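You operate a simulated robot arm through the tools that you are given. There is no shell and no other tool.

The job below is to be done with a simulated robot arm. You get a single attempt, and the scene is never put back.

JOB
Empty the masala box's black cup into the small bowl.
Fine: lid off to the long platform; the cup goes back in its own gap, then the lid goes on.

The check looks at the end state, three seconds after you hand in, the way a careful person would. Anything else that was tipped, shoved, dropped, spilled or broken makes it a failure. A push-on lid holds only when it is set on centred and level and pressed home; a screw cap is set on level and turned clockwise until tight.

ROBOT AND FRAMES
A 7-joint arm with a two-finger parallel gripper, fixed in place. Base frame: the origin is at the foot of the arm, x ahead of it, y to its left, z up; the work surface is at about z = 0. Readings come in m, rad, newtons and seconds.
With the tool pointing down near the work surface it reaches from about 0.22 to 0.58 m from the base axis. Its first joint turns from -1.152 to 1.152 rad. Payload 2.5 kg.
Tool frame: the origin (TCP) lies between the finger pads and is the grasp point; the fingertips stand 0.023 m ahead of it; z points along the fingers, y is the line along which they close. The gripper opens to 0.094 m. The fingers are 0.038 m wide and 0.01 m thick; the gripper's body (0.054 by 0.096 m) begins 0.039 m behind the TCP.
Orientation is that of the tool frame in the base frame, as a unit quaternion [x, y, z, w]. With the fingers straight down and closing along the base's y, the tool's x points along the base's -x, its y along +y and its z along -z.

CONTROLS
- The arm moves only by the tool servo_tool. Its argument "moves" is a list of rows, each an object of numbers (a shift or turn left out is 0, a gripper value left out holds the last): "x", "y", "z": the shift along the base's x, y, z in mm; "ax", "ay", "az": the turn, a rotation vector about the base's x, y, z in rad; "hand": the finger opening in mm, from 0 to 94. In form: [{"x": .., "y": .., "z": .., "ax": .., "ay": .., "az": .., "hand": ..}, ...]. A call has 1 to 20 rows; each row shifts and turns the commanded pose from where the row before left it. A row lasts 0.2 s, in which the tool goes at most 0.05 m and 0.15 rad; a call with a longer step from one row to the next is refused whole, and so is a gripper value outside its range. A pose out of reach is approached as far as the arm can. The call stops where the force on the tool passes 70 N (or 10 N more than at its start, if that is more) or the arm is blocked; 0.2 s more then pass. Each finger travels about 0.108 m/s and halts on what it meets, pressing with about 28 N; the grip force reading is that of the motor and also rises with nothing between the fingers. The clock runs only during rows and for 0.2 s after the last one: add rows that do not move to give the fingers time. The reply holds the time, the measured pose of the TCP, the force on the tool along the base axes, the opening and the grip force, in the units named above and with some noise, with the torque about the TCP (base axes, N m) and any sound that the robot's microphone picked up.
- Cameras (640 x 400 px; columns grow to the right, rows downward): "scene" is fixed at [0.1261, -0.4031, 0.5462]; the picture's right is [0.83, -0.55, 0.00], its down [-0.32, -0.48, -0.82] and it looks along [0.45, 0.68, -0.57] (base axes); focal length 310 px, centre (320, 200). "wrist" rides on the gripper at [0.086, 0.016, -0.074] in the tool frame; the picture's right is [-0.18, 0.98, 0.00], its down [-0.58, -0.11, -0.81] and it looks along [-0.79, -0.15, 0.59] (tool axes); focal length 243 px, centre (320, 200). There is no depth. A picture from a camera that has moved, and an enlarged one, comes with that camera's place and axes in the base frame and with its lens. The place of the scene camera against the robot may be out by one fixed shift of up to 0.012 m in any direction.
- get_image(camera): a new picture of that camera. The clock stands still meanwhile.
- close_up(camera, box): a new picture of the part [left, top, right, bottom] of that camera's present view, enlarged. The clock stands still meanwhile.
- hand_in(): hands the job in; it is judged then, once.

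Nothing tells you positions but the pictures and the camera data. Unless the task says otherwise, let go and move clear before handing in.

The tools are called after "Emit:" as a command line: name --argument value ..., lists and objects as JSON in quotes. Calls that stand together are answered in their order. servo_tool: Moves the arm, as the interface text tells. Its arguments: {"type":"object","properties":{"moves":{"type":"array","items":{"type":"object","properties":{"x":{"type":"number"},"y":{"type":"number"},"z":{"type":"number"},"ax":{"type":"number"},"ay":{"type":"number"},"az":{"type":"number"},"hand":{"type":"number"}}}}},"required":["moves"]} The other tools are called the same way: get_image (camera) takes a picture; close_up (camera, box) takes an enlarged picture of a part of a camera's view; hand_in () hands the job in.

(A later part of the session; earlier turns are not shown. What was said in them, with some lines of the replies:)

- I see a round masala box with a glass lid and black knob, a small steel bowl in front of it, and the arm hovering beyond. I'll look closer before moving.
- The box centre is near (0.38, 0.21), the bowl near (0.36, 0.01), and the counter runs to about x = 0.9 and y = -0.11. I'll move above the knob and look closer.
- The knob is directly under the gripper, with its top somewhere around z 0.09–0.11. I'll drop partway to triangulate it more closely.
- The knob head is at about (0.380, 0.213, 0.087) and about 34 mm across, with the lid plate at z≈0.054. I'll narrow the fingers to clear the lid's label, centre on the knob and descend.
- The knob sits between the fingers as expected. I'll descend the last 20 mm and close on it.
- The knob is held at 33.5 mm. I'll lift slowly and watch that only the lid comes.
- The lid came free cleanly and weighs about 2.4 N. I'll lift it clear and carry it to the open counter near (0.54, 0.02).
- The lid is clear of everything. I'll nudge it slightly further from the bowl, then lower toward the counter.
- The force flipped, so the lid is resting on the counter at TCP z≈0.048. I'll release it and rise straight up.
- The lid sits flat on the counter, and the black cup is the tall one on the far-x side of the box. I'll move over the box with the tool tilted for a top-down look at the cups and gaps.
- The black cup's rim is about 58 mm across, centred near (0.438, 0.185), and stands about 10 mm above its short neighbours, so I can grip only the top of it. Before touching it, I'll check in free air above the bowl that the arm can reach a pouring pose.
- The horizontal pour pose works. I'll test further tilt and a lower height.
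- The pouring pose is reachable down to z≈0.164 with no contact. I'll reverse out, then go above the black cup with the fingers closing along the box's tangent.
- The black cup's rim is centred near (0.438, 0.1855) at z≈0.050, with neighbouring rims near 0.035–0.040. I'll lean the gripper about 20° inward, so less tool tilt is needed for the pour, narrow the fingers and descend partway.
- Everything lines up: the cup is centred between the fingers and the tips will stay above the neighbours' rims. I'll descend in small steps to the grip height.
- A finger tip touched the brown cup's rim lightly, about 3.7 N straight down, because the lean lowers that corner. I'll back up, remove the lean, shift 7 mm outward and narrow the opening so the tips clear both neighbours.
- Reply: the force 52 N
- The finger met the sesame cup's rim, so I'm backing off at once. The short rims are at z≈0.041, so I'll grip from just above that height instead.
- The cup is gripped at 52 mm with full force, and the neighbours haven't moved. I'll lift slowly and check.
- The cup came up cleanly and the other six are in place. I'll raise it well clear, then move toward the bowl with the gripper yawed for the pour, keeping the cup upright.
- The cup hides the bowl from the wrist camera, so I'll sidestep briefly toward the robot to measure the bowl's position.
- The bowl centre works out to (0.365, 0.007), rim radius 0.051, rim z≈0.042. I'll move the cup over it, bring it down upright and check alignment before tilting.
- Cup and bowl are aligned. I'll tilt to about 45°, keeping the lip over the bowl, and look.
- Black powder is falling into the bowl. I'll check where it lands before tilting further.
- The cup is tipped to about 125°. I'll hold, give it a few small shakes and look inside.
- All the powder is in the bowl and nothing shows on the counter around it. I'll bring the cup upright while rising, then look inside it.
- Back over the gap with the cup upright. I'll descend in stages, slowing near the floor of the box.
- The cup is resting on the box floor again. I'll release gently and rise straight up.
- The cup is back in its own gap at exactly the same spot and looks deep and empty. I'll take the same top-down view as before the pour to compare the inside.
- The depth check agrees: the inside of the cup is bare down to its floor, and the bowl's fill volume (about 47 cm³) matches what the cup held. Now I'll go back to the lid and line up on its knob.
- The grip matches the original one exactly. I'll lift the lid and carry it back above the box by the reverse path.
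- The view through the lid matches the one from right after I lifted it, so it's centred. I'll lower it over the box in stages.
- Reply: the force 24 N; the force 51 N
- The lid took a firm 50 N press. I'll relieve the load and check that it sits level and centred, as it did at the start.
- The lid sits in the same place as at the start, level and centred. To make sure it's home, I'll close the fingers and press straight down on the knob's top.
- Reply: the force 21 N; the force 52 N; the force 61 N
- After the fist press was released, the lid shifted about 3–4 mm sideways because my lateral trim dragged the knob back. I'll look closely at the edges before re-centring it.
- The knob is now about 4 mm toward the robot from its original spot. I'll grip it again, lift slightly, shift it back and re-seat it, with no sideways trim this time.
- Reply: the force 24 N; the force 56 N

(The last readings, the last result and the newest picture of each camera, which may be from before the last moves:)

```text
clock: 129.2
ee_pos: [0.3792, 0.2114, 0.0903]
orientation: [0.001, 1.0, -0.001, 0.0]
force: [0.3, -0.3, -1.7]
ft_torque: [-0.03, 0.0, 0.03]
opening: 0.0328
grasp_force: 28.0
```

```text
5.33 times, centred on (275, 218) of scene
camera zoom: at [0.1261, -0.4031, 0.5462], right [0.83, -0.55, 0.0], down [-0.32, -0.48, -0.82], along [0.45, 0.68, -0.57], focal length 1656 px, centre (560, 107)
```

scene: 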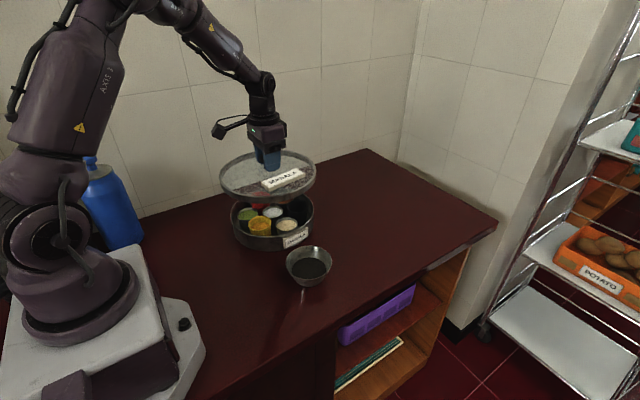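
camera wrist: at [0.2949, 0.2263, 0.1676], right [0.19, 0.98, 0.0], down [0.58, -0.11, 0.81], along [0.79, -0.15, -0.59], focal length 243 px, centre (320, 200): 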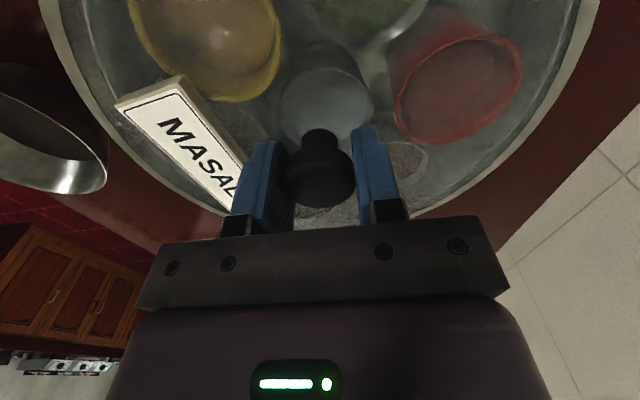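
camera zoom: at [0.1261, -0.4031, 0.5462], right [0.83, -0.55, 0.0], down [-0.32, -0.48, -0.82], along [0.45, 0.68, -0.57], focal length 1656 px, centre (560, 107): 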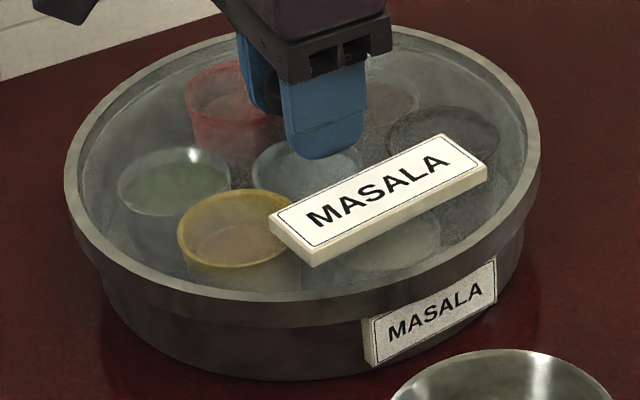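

The arm relaxes slowly after a press, which is what dragged the lid. This time I'll press moderately, unload in small steps with settling time, and release at near-zero force.

Emit:
servo_tool --moves '[{"z": -0.5}, {}, {"z": -0.5}, {}, {"z": -0.5}, {}, {"z": -0.5}, {}, {}]'

Emit:
servo_tool --moves '[{"z": -0.5}, {}, {"z": -0.5}, {}, {"z": -0.5}, {}, {}]'

```text
clock: 131.2
ee_pos: [0.3812, 0.2113, 0.0901]
orientation: [0.001, 1.0, 0.001, 0.0]
force: [-5.7, -2.4, 22.9]
ft_torque: [-0.35, 0.67, -0.03]
opening: 0.0325
grasp_force: 27.7
```

```text
clock: 132.8
ee_pos: [0.3801, 0.212, 0.0894]
orientation: [0.001, 1.0, 0.001, 0.003]
force: [-7.8, -3.5, 42.4]
ft_torque: [-0.17, 0.84, 0.04]
opening: 0.0329
grasp_force: 27.7
```

Emit:
servo_tool --moves '[{"z": 0.5}, {}, {"z": 0.5}, {}, {"z": 0.5}, {}, {"z": 0.5}, {}, {"z": 0.4}, {}, {}, {}]'

Emit:
close_up --camera "scene" --box '[220, 180, 330, 255]'

```text
clock: 135.4
ee_pos: [0.3803, 0.2114, 0.0916]
orientation: [0.002, 1.0, 0.0, 0.0]
force: [2.5, 3.5, 18.8]
ft_torque: [0.23, -0.17, -0.04]
opening: 0.0327
grasp_force: 27.9
```

```text
5.33 times, centred on (275, 218) of scene
camera zoom: at [0.126, -0.4032, 0.5462], right [0.83, -0.55, 0.0], down [-0.32, -0.48, -0.82], along [0.45, 0.68, -0.57], focal length 1656 px, centre (560, 107)
```

zoom: 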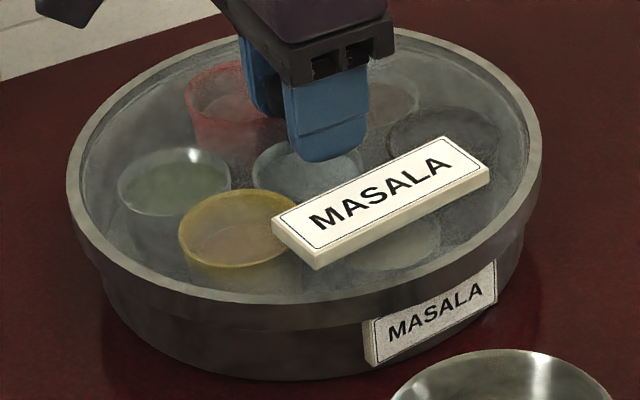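

Emit:
servo_tool --moves '[{"z": 0.4}, {}, {"z": 0.4}, {}, {"z": 0.3}, {}, {}, {}]'

```text
clock: 137.2
ee_pos: [0.3794, 0.2129, 0.0908]
orientation: [0.001, 1.0, 0.0, 0.0]
force: [0.9, -1.0, 1.8]
ft_torque: [0.15, 0.0, 0.03]
opening: 0.0328
grasp_force: 27.9
```

Emit:
servo_tool --moves '[{}, {"hand": 38}, {"hand": 46}, {"hand": 58}, {}, {}]'

Emit:
close_up --camera "scene" --box '[220, 180, 330, 255]'

Emit:
get_image --camera "wrist"

```text
clock: 138.6
ee_pos: [0.3808, 0.2126, 0.0895]
orientation: [0.001, 1.0, 0.0, -0.001]
force: [0.3, -0.3, -0.2]
ft_torque: [0.02, -0.03, 0.0]
opening: 0.0579
grasp_force: 0.0
```

```text
5.33 times, centred on (275, 218) of scene
camera zoom: at [0.1261, -0.4031, 0.5462], right [0.83, -0.55, 0.0], down [-0.32, -0.48, -0.82], along [0.45, 0.68, -0.57], focal length 1656 px, centre (560, 107)
```

zoom: 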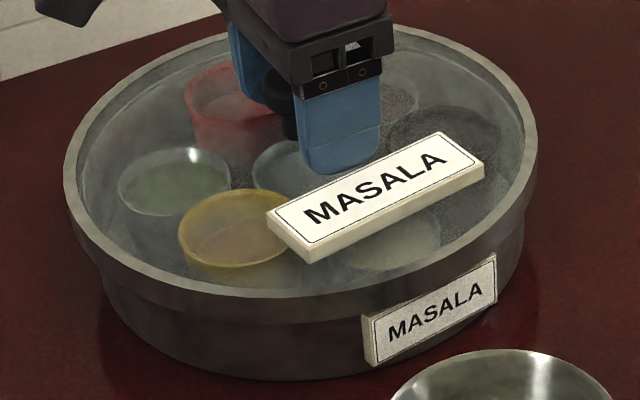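

```text
taken
camera wrist: at [0.2951, 0.2267, 0.1659], right [0.19, 0.98, 0.0], down [0.58, -0.11, 0.81], along [0.79, -0.15, -0.59], focal length 243 px, centre (320, 200)
```

wrist: 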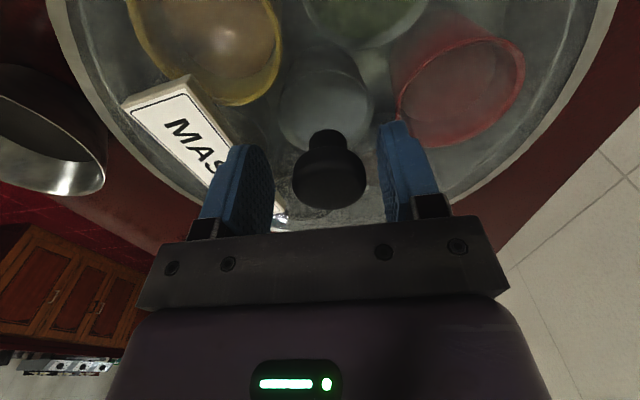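

Emit:
servo_tool --moves '[{"z": 10}, {"z": 20}, {"z": 30}, {"z": 30}, {}, {}]'

Emit:
close_up --camera "scene" --box '[200, 140, 360, 280]'

Emit:
close_up --camera "scene" --box '[220, 180, 330, 255]'

Emit:
get_image --camera "wrist"

```text
clock: 140.0
ee_pos: [0.3808, 0.2136, 0.1813]
orientation: [0.001, 1.0, 0.0, 0.001]
force: [0.1, 0.3, 0.3]
ft_torque: [0.01, 0.01, 0.01]
opening: 0.0579
grasp_force: 0.1
```

```text
2.86 times, centred on (280, 210) of scene
camera zoom: at [0.1261, -0.4031, 0.5462], right [0.83, -0.55, 0.0], down [-0.32, -0.48, -0.82], along [0.45, 0.68, -0.57], focal length 887 px, centre (434, 171)
```

zoom: 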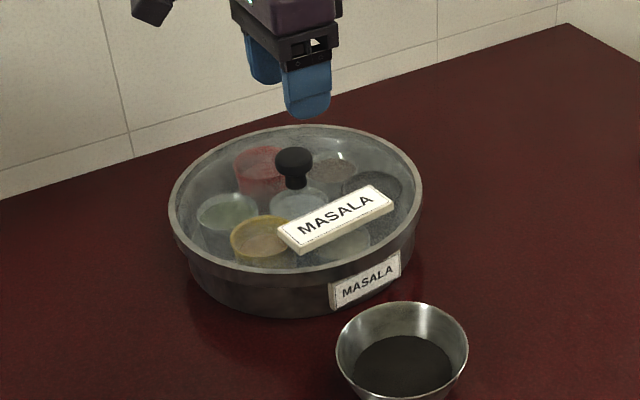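

```text
5.33 times, centred on (275, 218) of scene
camera zoom: at [0.1261, -0.4031, 0.5462], right [0.83, -0.55, 0.0], down [-0.32, -0.48, -0.82], along [0.45, 0.68, -0.57], focal length 1656 px, centre (560, 107)
```

zoom: 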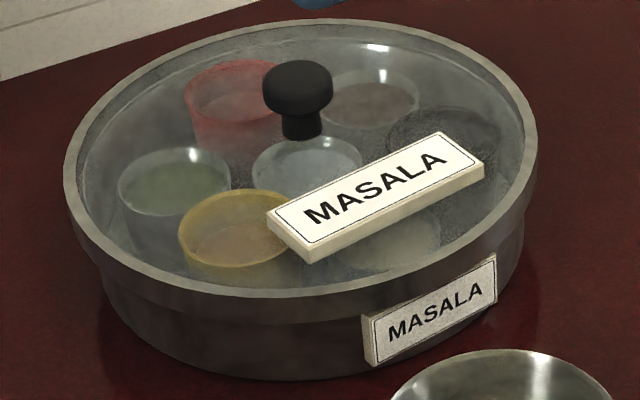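

```text
taken
camera wrist: at [0.2955, 0.2273, 0.2566], right [0.19, 0.98, 0.0], down [0.58, -0.11, 0.81], along [0.79, -0.15, -0.59], focal length 243 px, centre (320, 200)
```

wrist: 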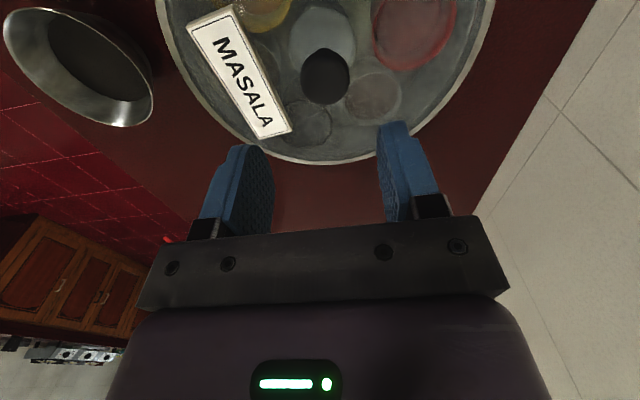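

The lid moved slightly in +y on each release, because I was gripping about 3–4 mm off the knob's natural centre. This time I'll align the gripper exactly on the knob first, so gripping and releasing don't drag it.

Emit:
servo_tool --moves '[{"y": 4.2}, {"z": -30}, {"z": -30}, {"z": -14}, {}, {}]'

Emit:
get_image --camera "wrist"

```text
clock: 141.4
ee_pos: [0.3797, 0.2169, 0.1077]
orientation: [0.001, 1.0, 0.0, 0.0]
force: [0.0, -0.3, -0.1]
ft_torque: [-0.02, 0.05, 0.01]
opening: 0.058
grasp_force: 0.1
```

```text
taken
camera wrist: at [0.2937, 0.2312, 0.1821], right [0.19, 0.98, 0.0], down [0.58, -0.11, 0.81], along [0.79, -0.15, -0.59], focal length 243 px, centre (320, 200)
```

wrist: 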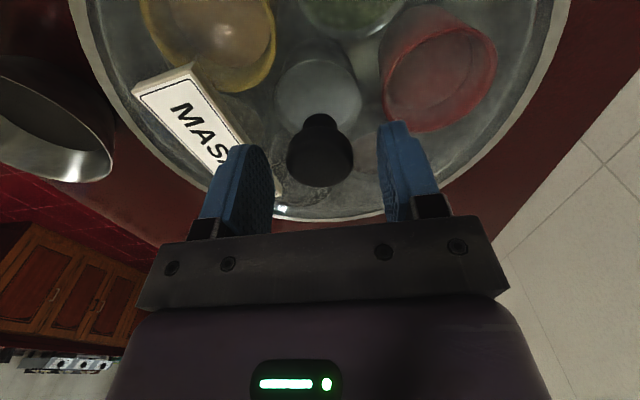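

Emit:
servo_tool --moves '[{"z": -6}, {"z": -5}, {"z": -3.8}, {}, {}]'

Emit:
close_up --camera "scene" --box '[220, 180, 330, 255]'

Emit:
servo_tool --moves '[{"hand": 48}, {"hand": 40}, {"hand": 34}, {"hand": 25}, {"hand": 20}, {"hand": 20}, {}]'

Emit:
close_up --camera "scene" --box '[220, 180, 330, 255]'

Emit:
get_image --camera "wrist"

```text
clock: 142.6
ee_pos: [0.3795, 0.2159, 0.0934]
orientation: [0.001, 1.0, 0.0, 0.0]
force: [-0.3, 0.5, 0.3]
ft_torque: [-0.01, -0.03, -0.02]
opening: 0.0581
grasp_force: 0.0
```

```text
5.33 times, centred on (275, 218) of scene
camera zoom: at [0.1261, -0.4031, 0.5462], right [0.83, -0.55, 0.0], down [-0.32, -0.48, -0.82], along [0.45, 0.68, -0.57], focal length 1656 px, centre (560, 107)
```

zoom: 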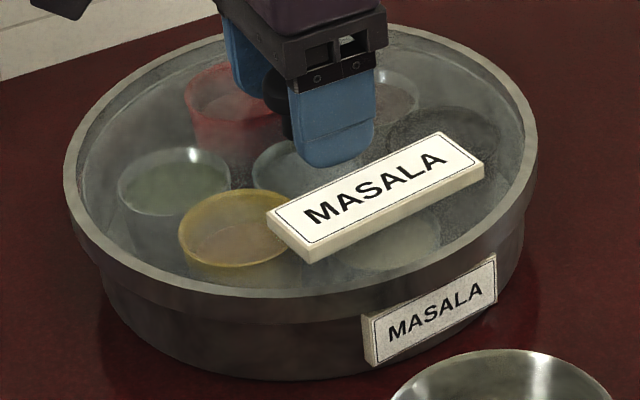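

```text
clock: 144.2
ee_pos: [0.3786, 0.216, 0.0934]
orientation: [0.0, 1.0, 0.0, 0.0]
force: [0.3, 0.0, 0.6]
ft_torque: [-0.01, 0.02, -0.06]
opening: 0.0331
grasp_force: 28.6
```

```text
5.33 times, centred on (275, 218) of scene
camera zoom: at [0.1261, -0.4031, 0.5462], right [0.83, -0.55, 0.0], down [-0.32, -0.48, -0.82], along [0.45, 0.68, -0.57], focal length 1656 px, centre (560, 107)
```

zoom: 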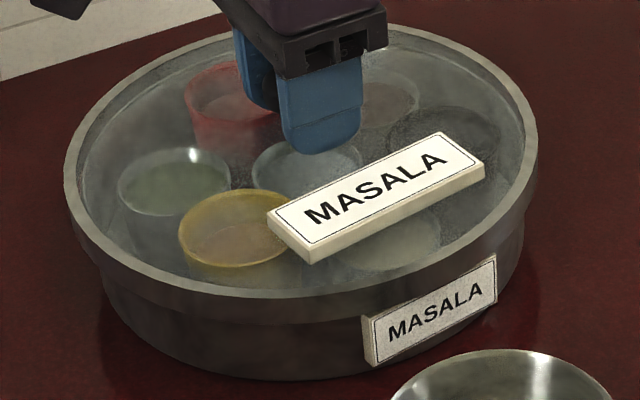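

```text
taken
camera wrist: at [0.2944, 0.2309, 0.1676], right [0.19, 0.98, 0.0], down [0.58, -0.11, 0.81], along [0.79, -0.15, -0.59], focal length 243 px, centre (320, 200)
```

wrist: 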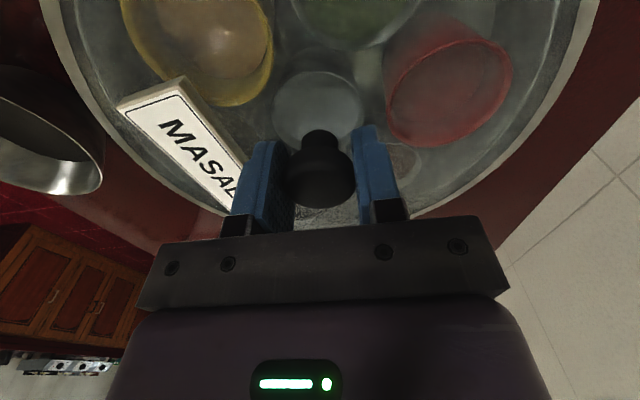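

Gripping no longer moves the lid. I'll use the centre (white) cup seen through the glass as a reference for the box axis.

Emit:
close_up --camera "wrist" --box '[240, 40, 400, 160]'

Emit:
close_up --camera "wrist" --box '[40, 0, 600, 240]'

```text
3.33 times, centred on (320, 100) of wrist
camera zoom: at [0.2944, 0.2309, 0.1676], right [0.19, 0.98, 0.0], down [0.58, -0.11, 0.81], along [0.79, -0.15, -0.59], focal length 809 px, centre (320, 533)
```

zoom: 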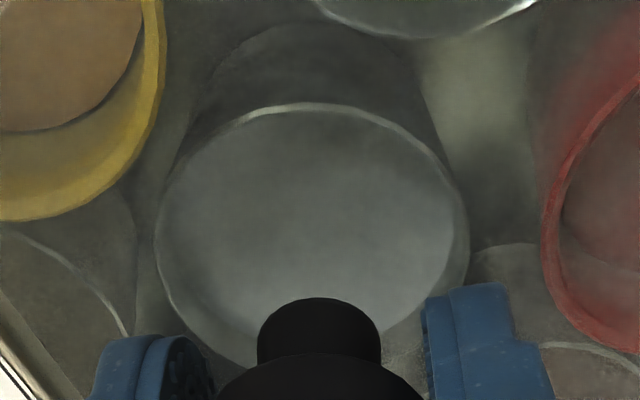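

```text
1.14 times, centred on (320, 120) of wrist
camera zoom: at [0.2944, 0.2309, 0.1676], right [0.19, 0.98, 0.0], down [0.58, -0.11, 0.81], along [0.79, -0.15, -0.59], focal length 277 px, centre (320, 291)
```

zoom: 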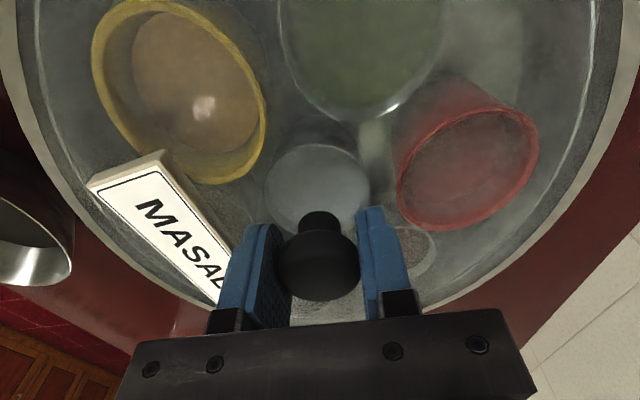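

The lid axis sits about 1.8 mm to +y of the centre cup. I'll lift it a touch, shift it back by that amount, re-measure, then seat and press it.

Emit:
servo_tool --moves '[{"z": 1}, {"z": 1}, {"y": -0.9, "x": 0.3}, {"y": -0.8, "x": 0.2}, {}, {"z": -1}, {"z": -1}, {}, {}]'

Emit:
close_up --camera "wrist" --box '[240, 40, 400, 160]'

Emit:
close_up --camera "scene" --box '[220, 180, 330, 255]'

```text
clock: 146.2
ee_pos: [0.3801, 0.2161, 0.0919]
orientation: [0.001, 1.0, 0.0, 0.0]
force: [-1.1, -0.6, -0.8]
ft_torque: [0.02, 0.0, -0.02]
opening: 0.0328
grasp_force: 27.9
```

```text
3.33 times, centred on (320, 100) of wrist
camera zoom: at [0.2949, 0.2295, 0.1676], right [0.19, 0.98, 0.0], down [0.58, -0.11, 0.81], along [0.79, -0.15, -0.59], focal length 809 px, centre (320, 533)
```

zoom: 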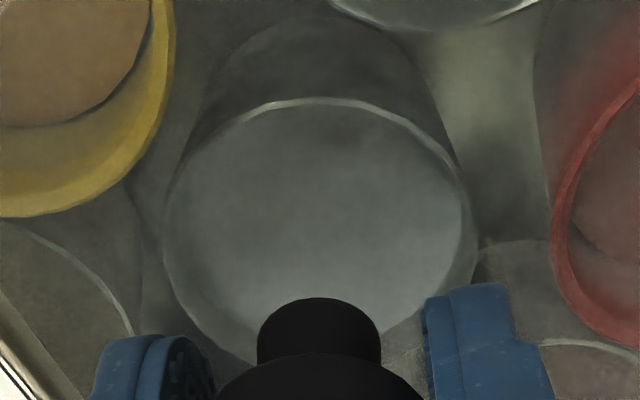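

```text
5.33 times, centred on (275, 218) of scene
camera zoom: at [0.1261, -0.4031, 0.5462], right [0.83, -0.55, 0.0], down [-0.32, -0.48, -0.82], along [0.45, 0.68, -0.57], focal length 1656 px, centre (560, 107)
```

zoom: 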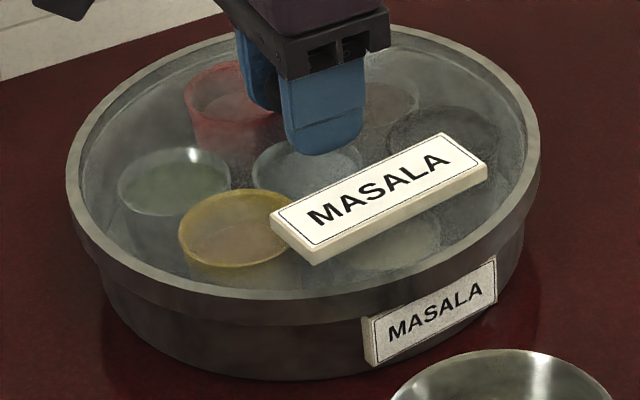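

The lid axis and centre cup now coincide, and the lid outline matches its original position. I'll press straight down in small, settled steps.

Emit:
servo_tool --moves '[{"z": -0.5}, {}, {"z": -0.5}, {}, {"z": -0.5}, {}, {"z": -0.5}, {}, {}]'

Emit:
servo_tool --moves '[{"z": -0.5}, {}, {"z": -0.5}, {}, {"z": -0.5}, {}, {"z": -0.5}, {}, {}]'

Emit:
close_up --camera "scene" --box '[220, 180, 330, 255]'

```text
clock: 148.2
ee_pos: [0.3809, 0.215, 0.0911]
orientation: [0.0, 1.0, 0.001, 0.002]
force: [-1.6, -3.9, 24.5]
ft_torque: [-0.19, -0.02, -0.1]
opening: 0.0331
grasp_force: 27.9
```

```text
clock: 150.2
ee_pos: [0.3814, 0.2157, 0.0909]
orientation: [0.001, 1.0, 0.001, 0.001]
force: [-4.0, -2.1, 39.6]
ft_torque: [-0.11, 0.35, -0.05]
opening: 0.0329
grasp_force: 28.3
```

```text
5.33 times, centred on (275, 218) of scene
camera zoom: at [0.126, -0.4032, 0.5462], right [0.83, -0.55, 0.0], down [-0.32, -0.48, -0.82], along [0.45, 0.68, -0.57], focal length 1656 px, centre (560, 107)
```

zoom: 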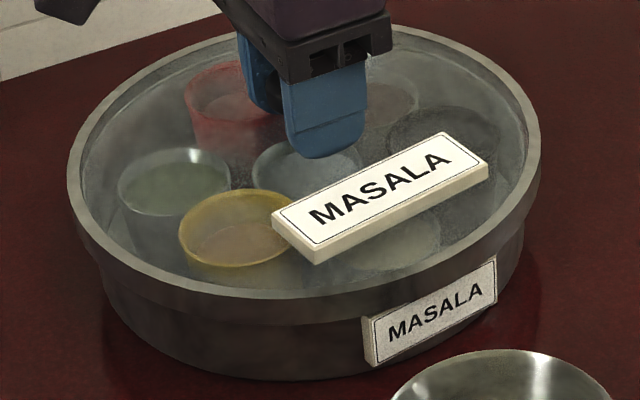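

Emit:
servo_tool --moves '[{"z": 0.5}, {}, {"z": 0.5}, {}, {"z": 0.5}, {}, {"z": 0.5}, {}, {"z": 0.3}, {}, {}, {}]'

```text
clock: 152.8
ee_pos: [0.3793, 0.2146, 0.091]
orientation: [-0.001, 1.0, -0.002, -0.002]
force: [0.7, 0.9, -2.0]
ft_torque: [-0.01, 0.0, 0.0]
opening: 0.0325
grasp_force: 27.9
```

Emit:
servo_tool --moves '[{"z": -0.3}, {}, {"z": -0.2}, {}, {}]'

Emit:
close_up --camera "scene" --box '[220, 180, 330, 255]'

Emit:
close_up --camera "wrist" --box '[240, 40, 400, 160]'

```text
clock: 154.0
ee_pos: [0.3812, 0.2137, 0.0903]
orientation: [0.0, 1.0, 0.0, 0.0]
force: [-0.4, -0.1, -1.4]
ft_torque: [0.0, -0.02, 0.01]
opening: 0.0327
grasp_force: 28.5
```

```text
5.33 times, centred on (275, 218) of scene
camera zoom: at [0.1261, -0.4031, 0.5462], right [0.83, -0.55, 0.0], down [-0.32, -0.48, -0.82], along [0.45, 0.68, -0.57], focal length 1656 px, centre (560, 107)
```

zoom: 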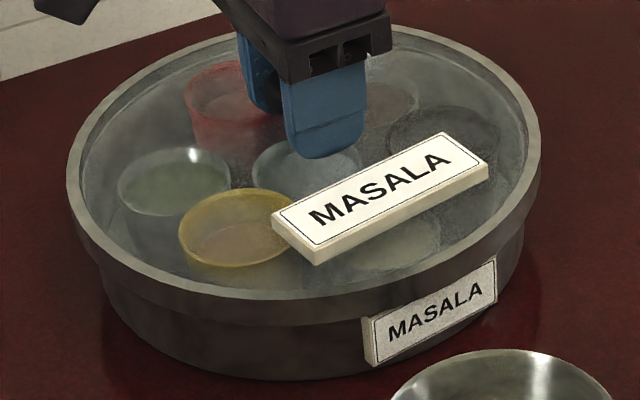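

```text
3.33 times, centred on (320, 100) of wrist
camera zoom: at [0.2954, 0.2292, 0.1656], right [0.19, 0.98, 0.0], down [0.58, -0.11, 0.81], along [0.79, -0.15, -0.59], focal length 809 px, centre (320, 533)
```

zoom: 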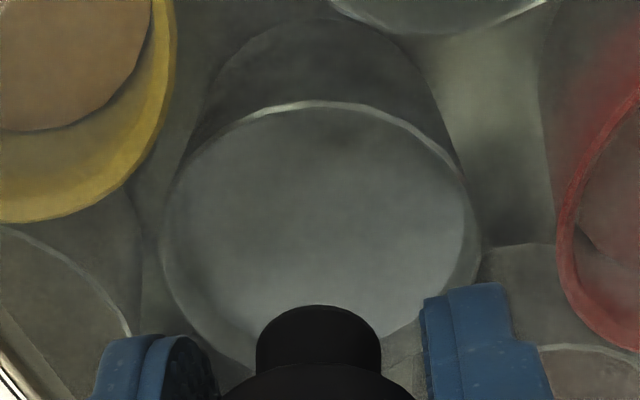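

Emit:
servo_tool --moves '[{"z": -0.4}, {}, {"z": -0.4}, {}, {}]'

```text
clock: 155.2
ee_pos: [0.3799, 0.2154, 0.0907]
orientation: [0.001, 1.0, 0.0, 0.0]
force: [-2.0, -5.0, 18.1]
ft_torque: [-0.36, 0.38, 0.01]
opening: 0.0325
grasp_force: 28.2
```

Emit:
servo_tool --moves '[{"z": 0.3}, {}, {"z": 0.25}, {}, {}, {}]'

```text
clock: 156.6
ee_pos: [0.3811, 0.2145, 0.091]
orientation: [0.001, 1.0, 0.001, 0.0]
force: [3.3, 2.4, 13.3]
ft_torque: [-0.12, -0.22, 0.08]
opening: 0.0329
grasp_force: 27.7
```

Emit:
servo_tool --moves '[{"z": 0.25}, {}, {}, {"z": 0.15}, {}, {}, {}]'

```text
clock: 158.2
ee_pos: [0.379, 0.2135, 0.0895]
orientation: [0.0, 1.0, 0.0, -0.001]
force: [2.0, 0.6, 6.0]
ft_torque: [0.33, -0.2, -0.08]
opening: 0.0326
grasp_force: 28.4
```

Emit:
servo_tool --moves '[{"z": 0.2}, {}, {}, {}]'

Emit:
close_up --camera "scene" --box '[220, 180, 330, 255]'

```text
clock: 159.2
ee_pos: [0.3792, 0.2146, 0.0898]
orientation: [0.001, 1.0, 0.0, 0.0]
force: [-1.9, -2.3, 5.8]
ft_torque: [0.13, 0.08, 0.05]
opening: 0.0327
grasp_force: 28.0
```

```text
5.33 times, centred on (275, 218) of scene
camera zoom: at [0.1261, -0.4032, 0.5462], right [0.83, -0.55, 0.0], down [-0.32, -0.48, -0.82], along [0.45, 0.68, -0.57], focal length 1656 px, centre (560, 107)
```

zoom: 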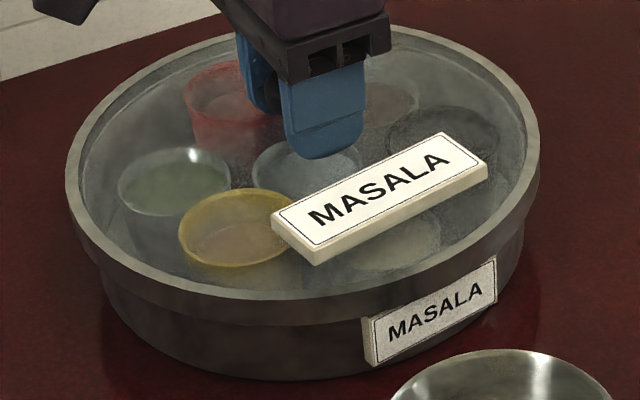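

Near-zero load now. I'll release slowly and see whether the lid stays put.

Emit:
servo_tool --moves '[{"hand": 34}, {"hand": 36}, {"hand": 40}, {"hand": 50}, {"hand": 58}, {}, {}]'

Emit:
close_up --camera "scene" --box '[220, 180, 330, 255]'

Emit:
get_image --camera "wrist"

```text
clock: 160.8
ee_pos: [0.3811, 0.2145, 0.0897]
orientation: [0.001, 1.0, 0.0, 0.0]
force: [0.0, -0.7, -1.0]
ft_torque: [-0.02, 0.0, 0.01]
opening: 0.0579
grasp_force: 0.1
```

```text
5.33 times, centred on (275, 218) of scene
camera zoom: at [0.1261, -0.4031, 0.5462], right [0.83, -0.55, 0.0], down [-0.32, -0.48, -0.82], along [0.45, 0.68, -0.57], focal length 1656 px, centre (560, 107)
```

zoom: 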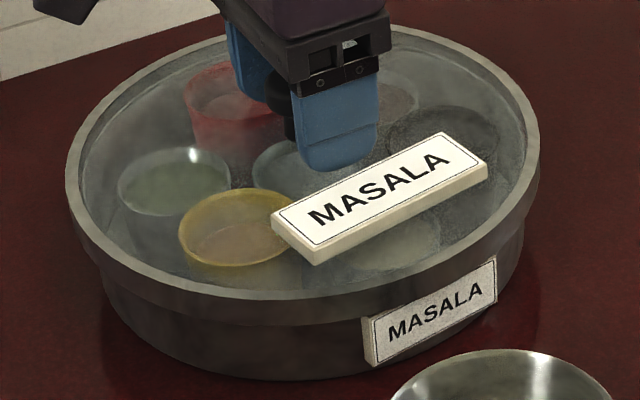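

```text
taken
camera wrist: at [0.2951, 0.2295, 0.1656], right [0.19, 0.98, 0.0], down [0.58, -0.11, 0.81], along [0.79, -0.15, -0.59], focal length 243 px, centre (320, 200)
```

wrist: 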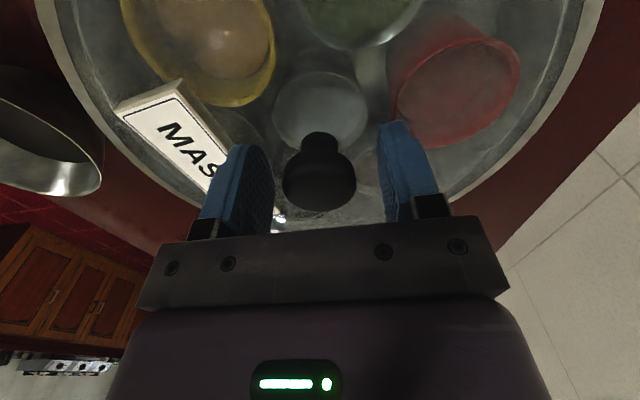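

The lid stayed exactly where I set it, with no jump. I'll rise clear and compare against the original view.

Emit:
servo_tool --moves '[{"z": 10}, {"z": 20}, {"z": 30}, {"z": 40}, {"z": 40}, {}, {}]'

Emit:
close_up --camera "scene" --box '[200, 140, 360, 280]'

Emit:
close_up --camera "scene" --box '[200, 160, 360, 300]'

Emit:
close_up --camera "scene" --box '[220, 205, 280, 255]'

Emit:
close_up --camera "scene" --box '[270, 190, 330, 250]'

```text
clock: 162.4
ee_pos: [0.38, 0.2128, 0.2302]
orientation: [0.001, 1.0, 0.0, 0.0]
force: [-0.1, 0.6, -0.3]
ft_torque: [-0.02, -0.02, -0.02]
opening: 0.058
grasp_force: 0.1
```

```text
2.86 times, centred on (280, 210) of scene
camera zoom: at [0.1261, -0.4031, 0.5462], right [0.83, -0.55, 0.0], down [-0.32, -0.48, -0.82], along [0.45, 0.68, -0.57], focal length 887 px, centre (434, 171)
```

zoom: 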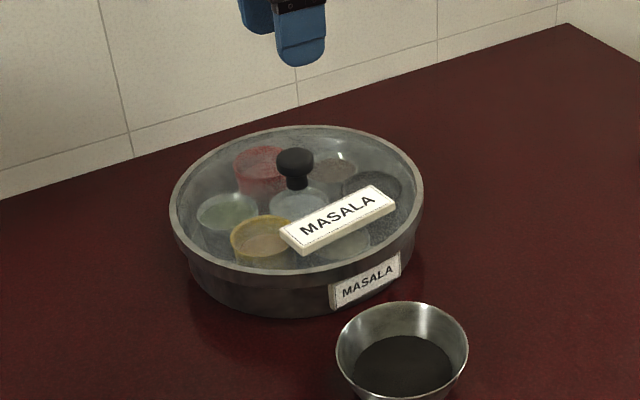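

```text
2.86 times, centred on (280, 230) of scene
camera zoom: at [0.1261, -0.4031, 0.5462], right [0.83, -0.55, 0.0], down [-0.32, -0.48, -0.82], along [0.45, 0.68, -0.57], focal length 887 px, centre (434, 114)
```

zoom: 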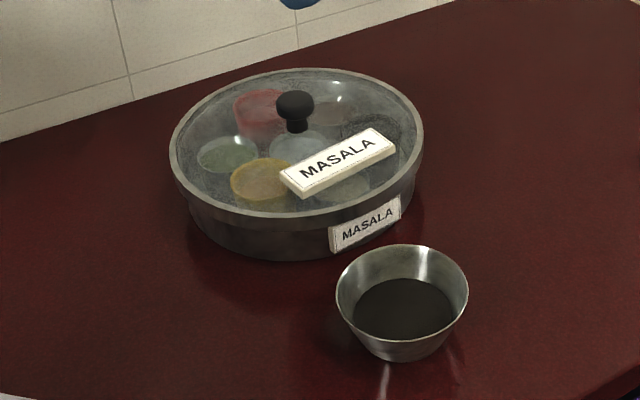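

```text
8.00 times, centred on (250, 230) of scene
camera zoom: at [0.1261, -0.4031, 0.5462], right [0.83, -0.55, 0.0], down [-0.32, -0.48, -0.82], along [0.45, 0.68, -0.57], focal length 2484 px, centre (880, -40)
```

zoom: 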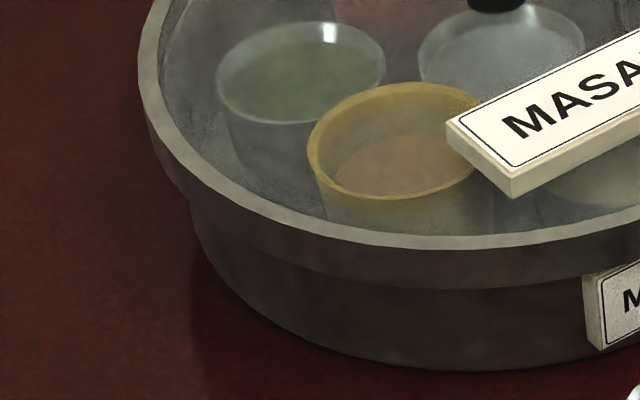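

```text
6.67 times, centred on (300, 220) of scene
camera zoom: at [0.1261, -0.4031, 0.5462], right [0.83, -0.55, 0.0], down [-0.32, -0.48, -0.82], along [0.45, 0.68, -0.57], focal length 2070 px, centre (453, 67)
```

zoom: 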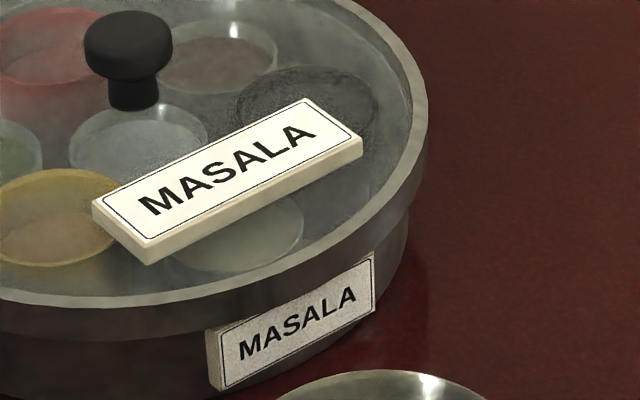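

The lid outline, knob and label now match the very first picture to within about a pixel, and the bowl holds the black powder with no spill. I'll move the arm up clear and take a final look.

Emit:
servo_tool --moves '[{"z": 30}, {"z": 40}, {"z": 30}, {}, {}, {}]'

Emit:
get_image --camera "scene"

Emit:
get_image --camera "wrist"

Emit:
close_up --camera "wrist" --box '[120, 0, 440, 130]'

```text
clock: 163.8
ee_pos: [0.381, 0.2144, 0.3309]
orientation: [0.002, 1.0, 0.0, 0.0]
force: [-0.3, -0.3, 0.1]
ft_torque: [0.0, 0.0, 0.02]
opening: 0.0579
grasp_force: 0.1
```

```text
taken
```

scene: 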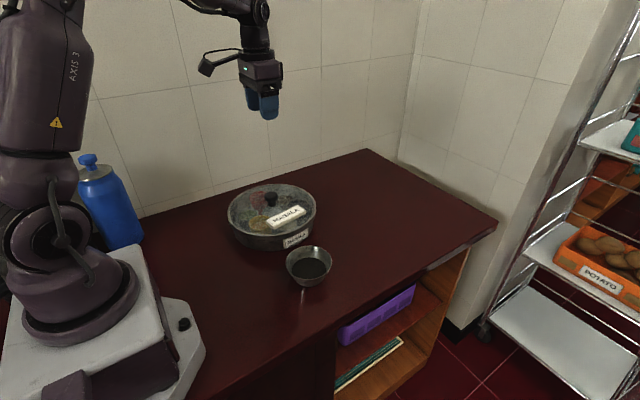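

```text
taken
camera wrist: at [0.2955, 0.2289, 0.4058], right [0.19, 0.98, 0.0], down [0.58, -0.11, 0.81], along [0.79, -0.15, -0.59], focal length 243 px, centre (320, 200)
```

wrist: 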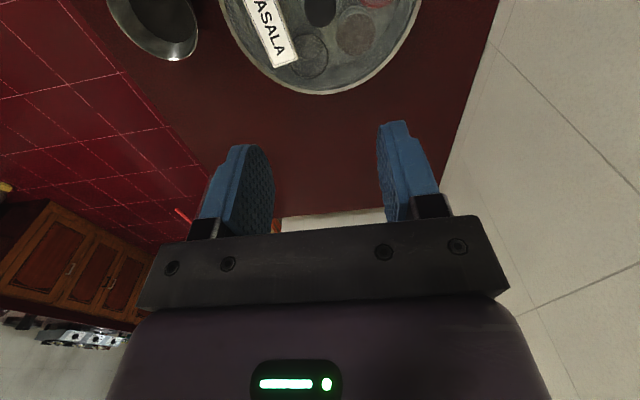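

```text
2.00 times, centred on (280, 65) of wrist
camera zoom: at [0.2955, 0.2289, 0.4058], right [0.19, 0.98, 0.0], down [0.58, -0.11, 0.81], along [0.79, -0.15, -0.59], focal length 485 px, centre (400, 470)
```

zoom: 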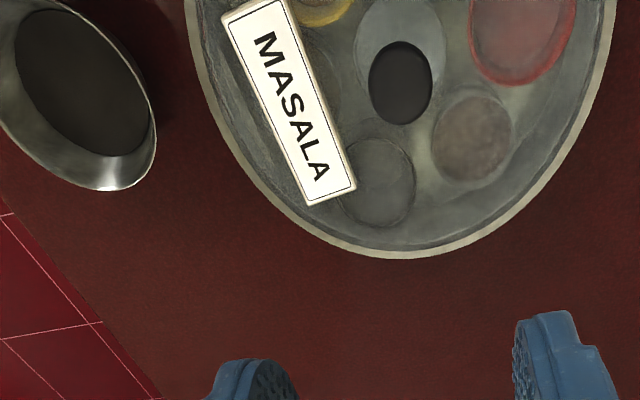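

The black powder is in the small bowl, the black cup is back in its own gap, and the lid is on level and centred at its original height. The counter is clean and the arm is clear, so I'm handing in.

Emit:
hand_in

```text
The job is handed in.
```

I've handed the job in. The black cup's powder is in the small bowl, the cup is back in its own gap, and the lid is back on the masala box. No result has come back from the check yet.

- **Emptying:** I tipped the cup to about 131° over the bowl and shook it. Afterwards it looked bare to its floor, and the bowl's fill roughly matched what the cup had held. The inside is dark, so I can't rule out a thin film of powder. I saw no spill on the counter.
- **Neighbouring cups:** while lining up on the black cup, a finger touched the brown cup's rim at about 4 N and then pressed the sesame cup's rim at about 50 N. Both stayed in place in every picture afterwards.
- **Lid:** it took three tries to seat. Pressing on the closed knob shifted it about 4 mm sideways, so I gripped it again, re-centred it and pressed it at about 40 N. It now matches its original position and height to within about a pixel. I heard no click on any press, so I'm judging that it is home by position only.
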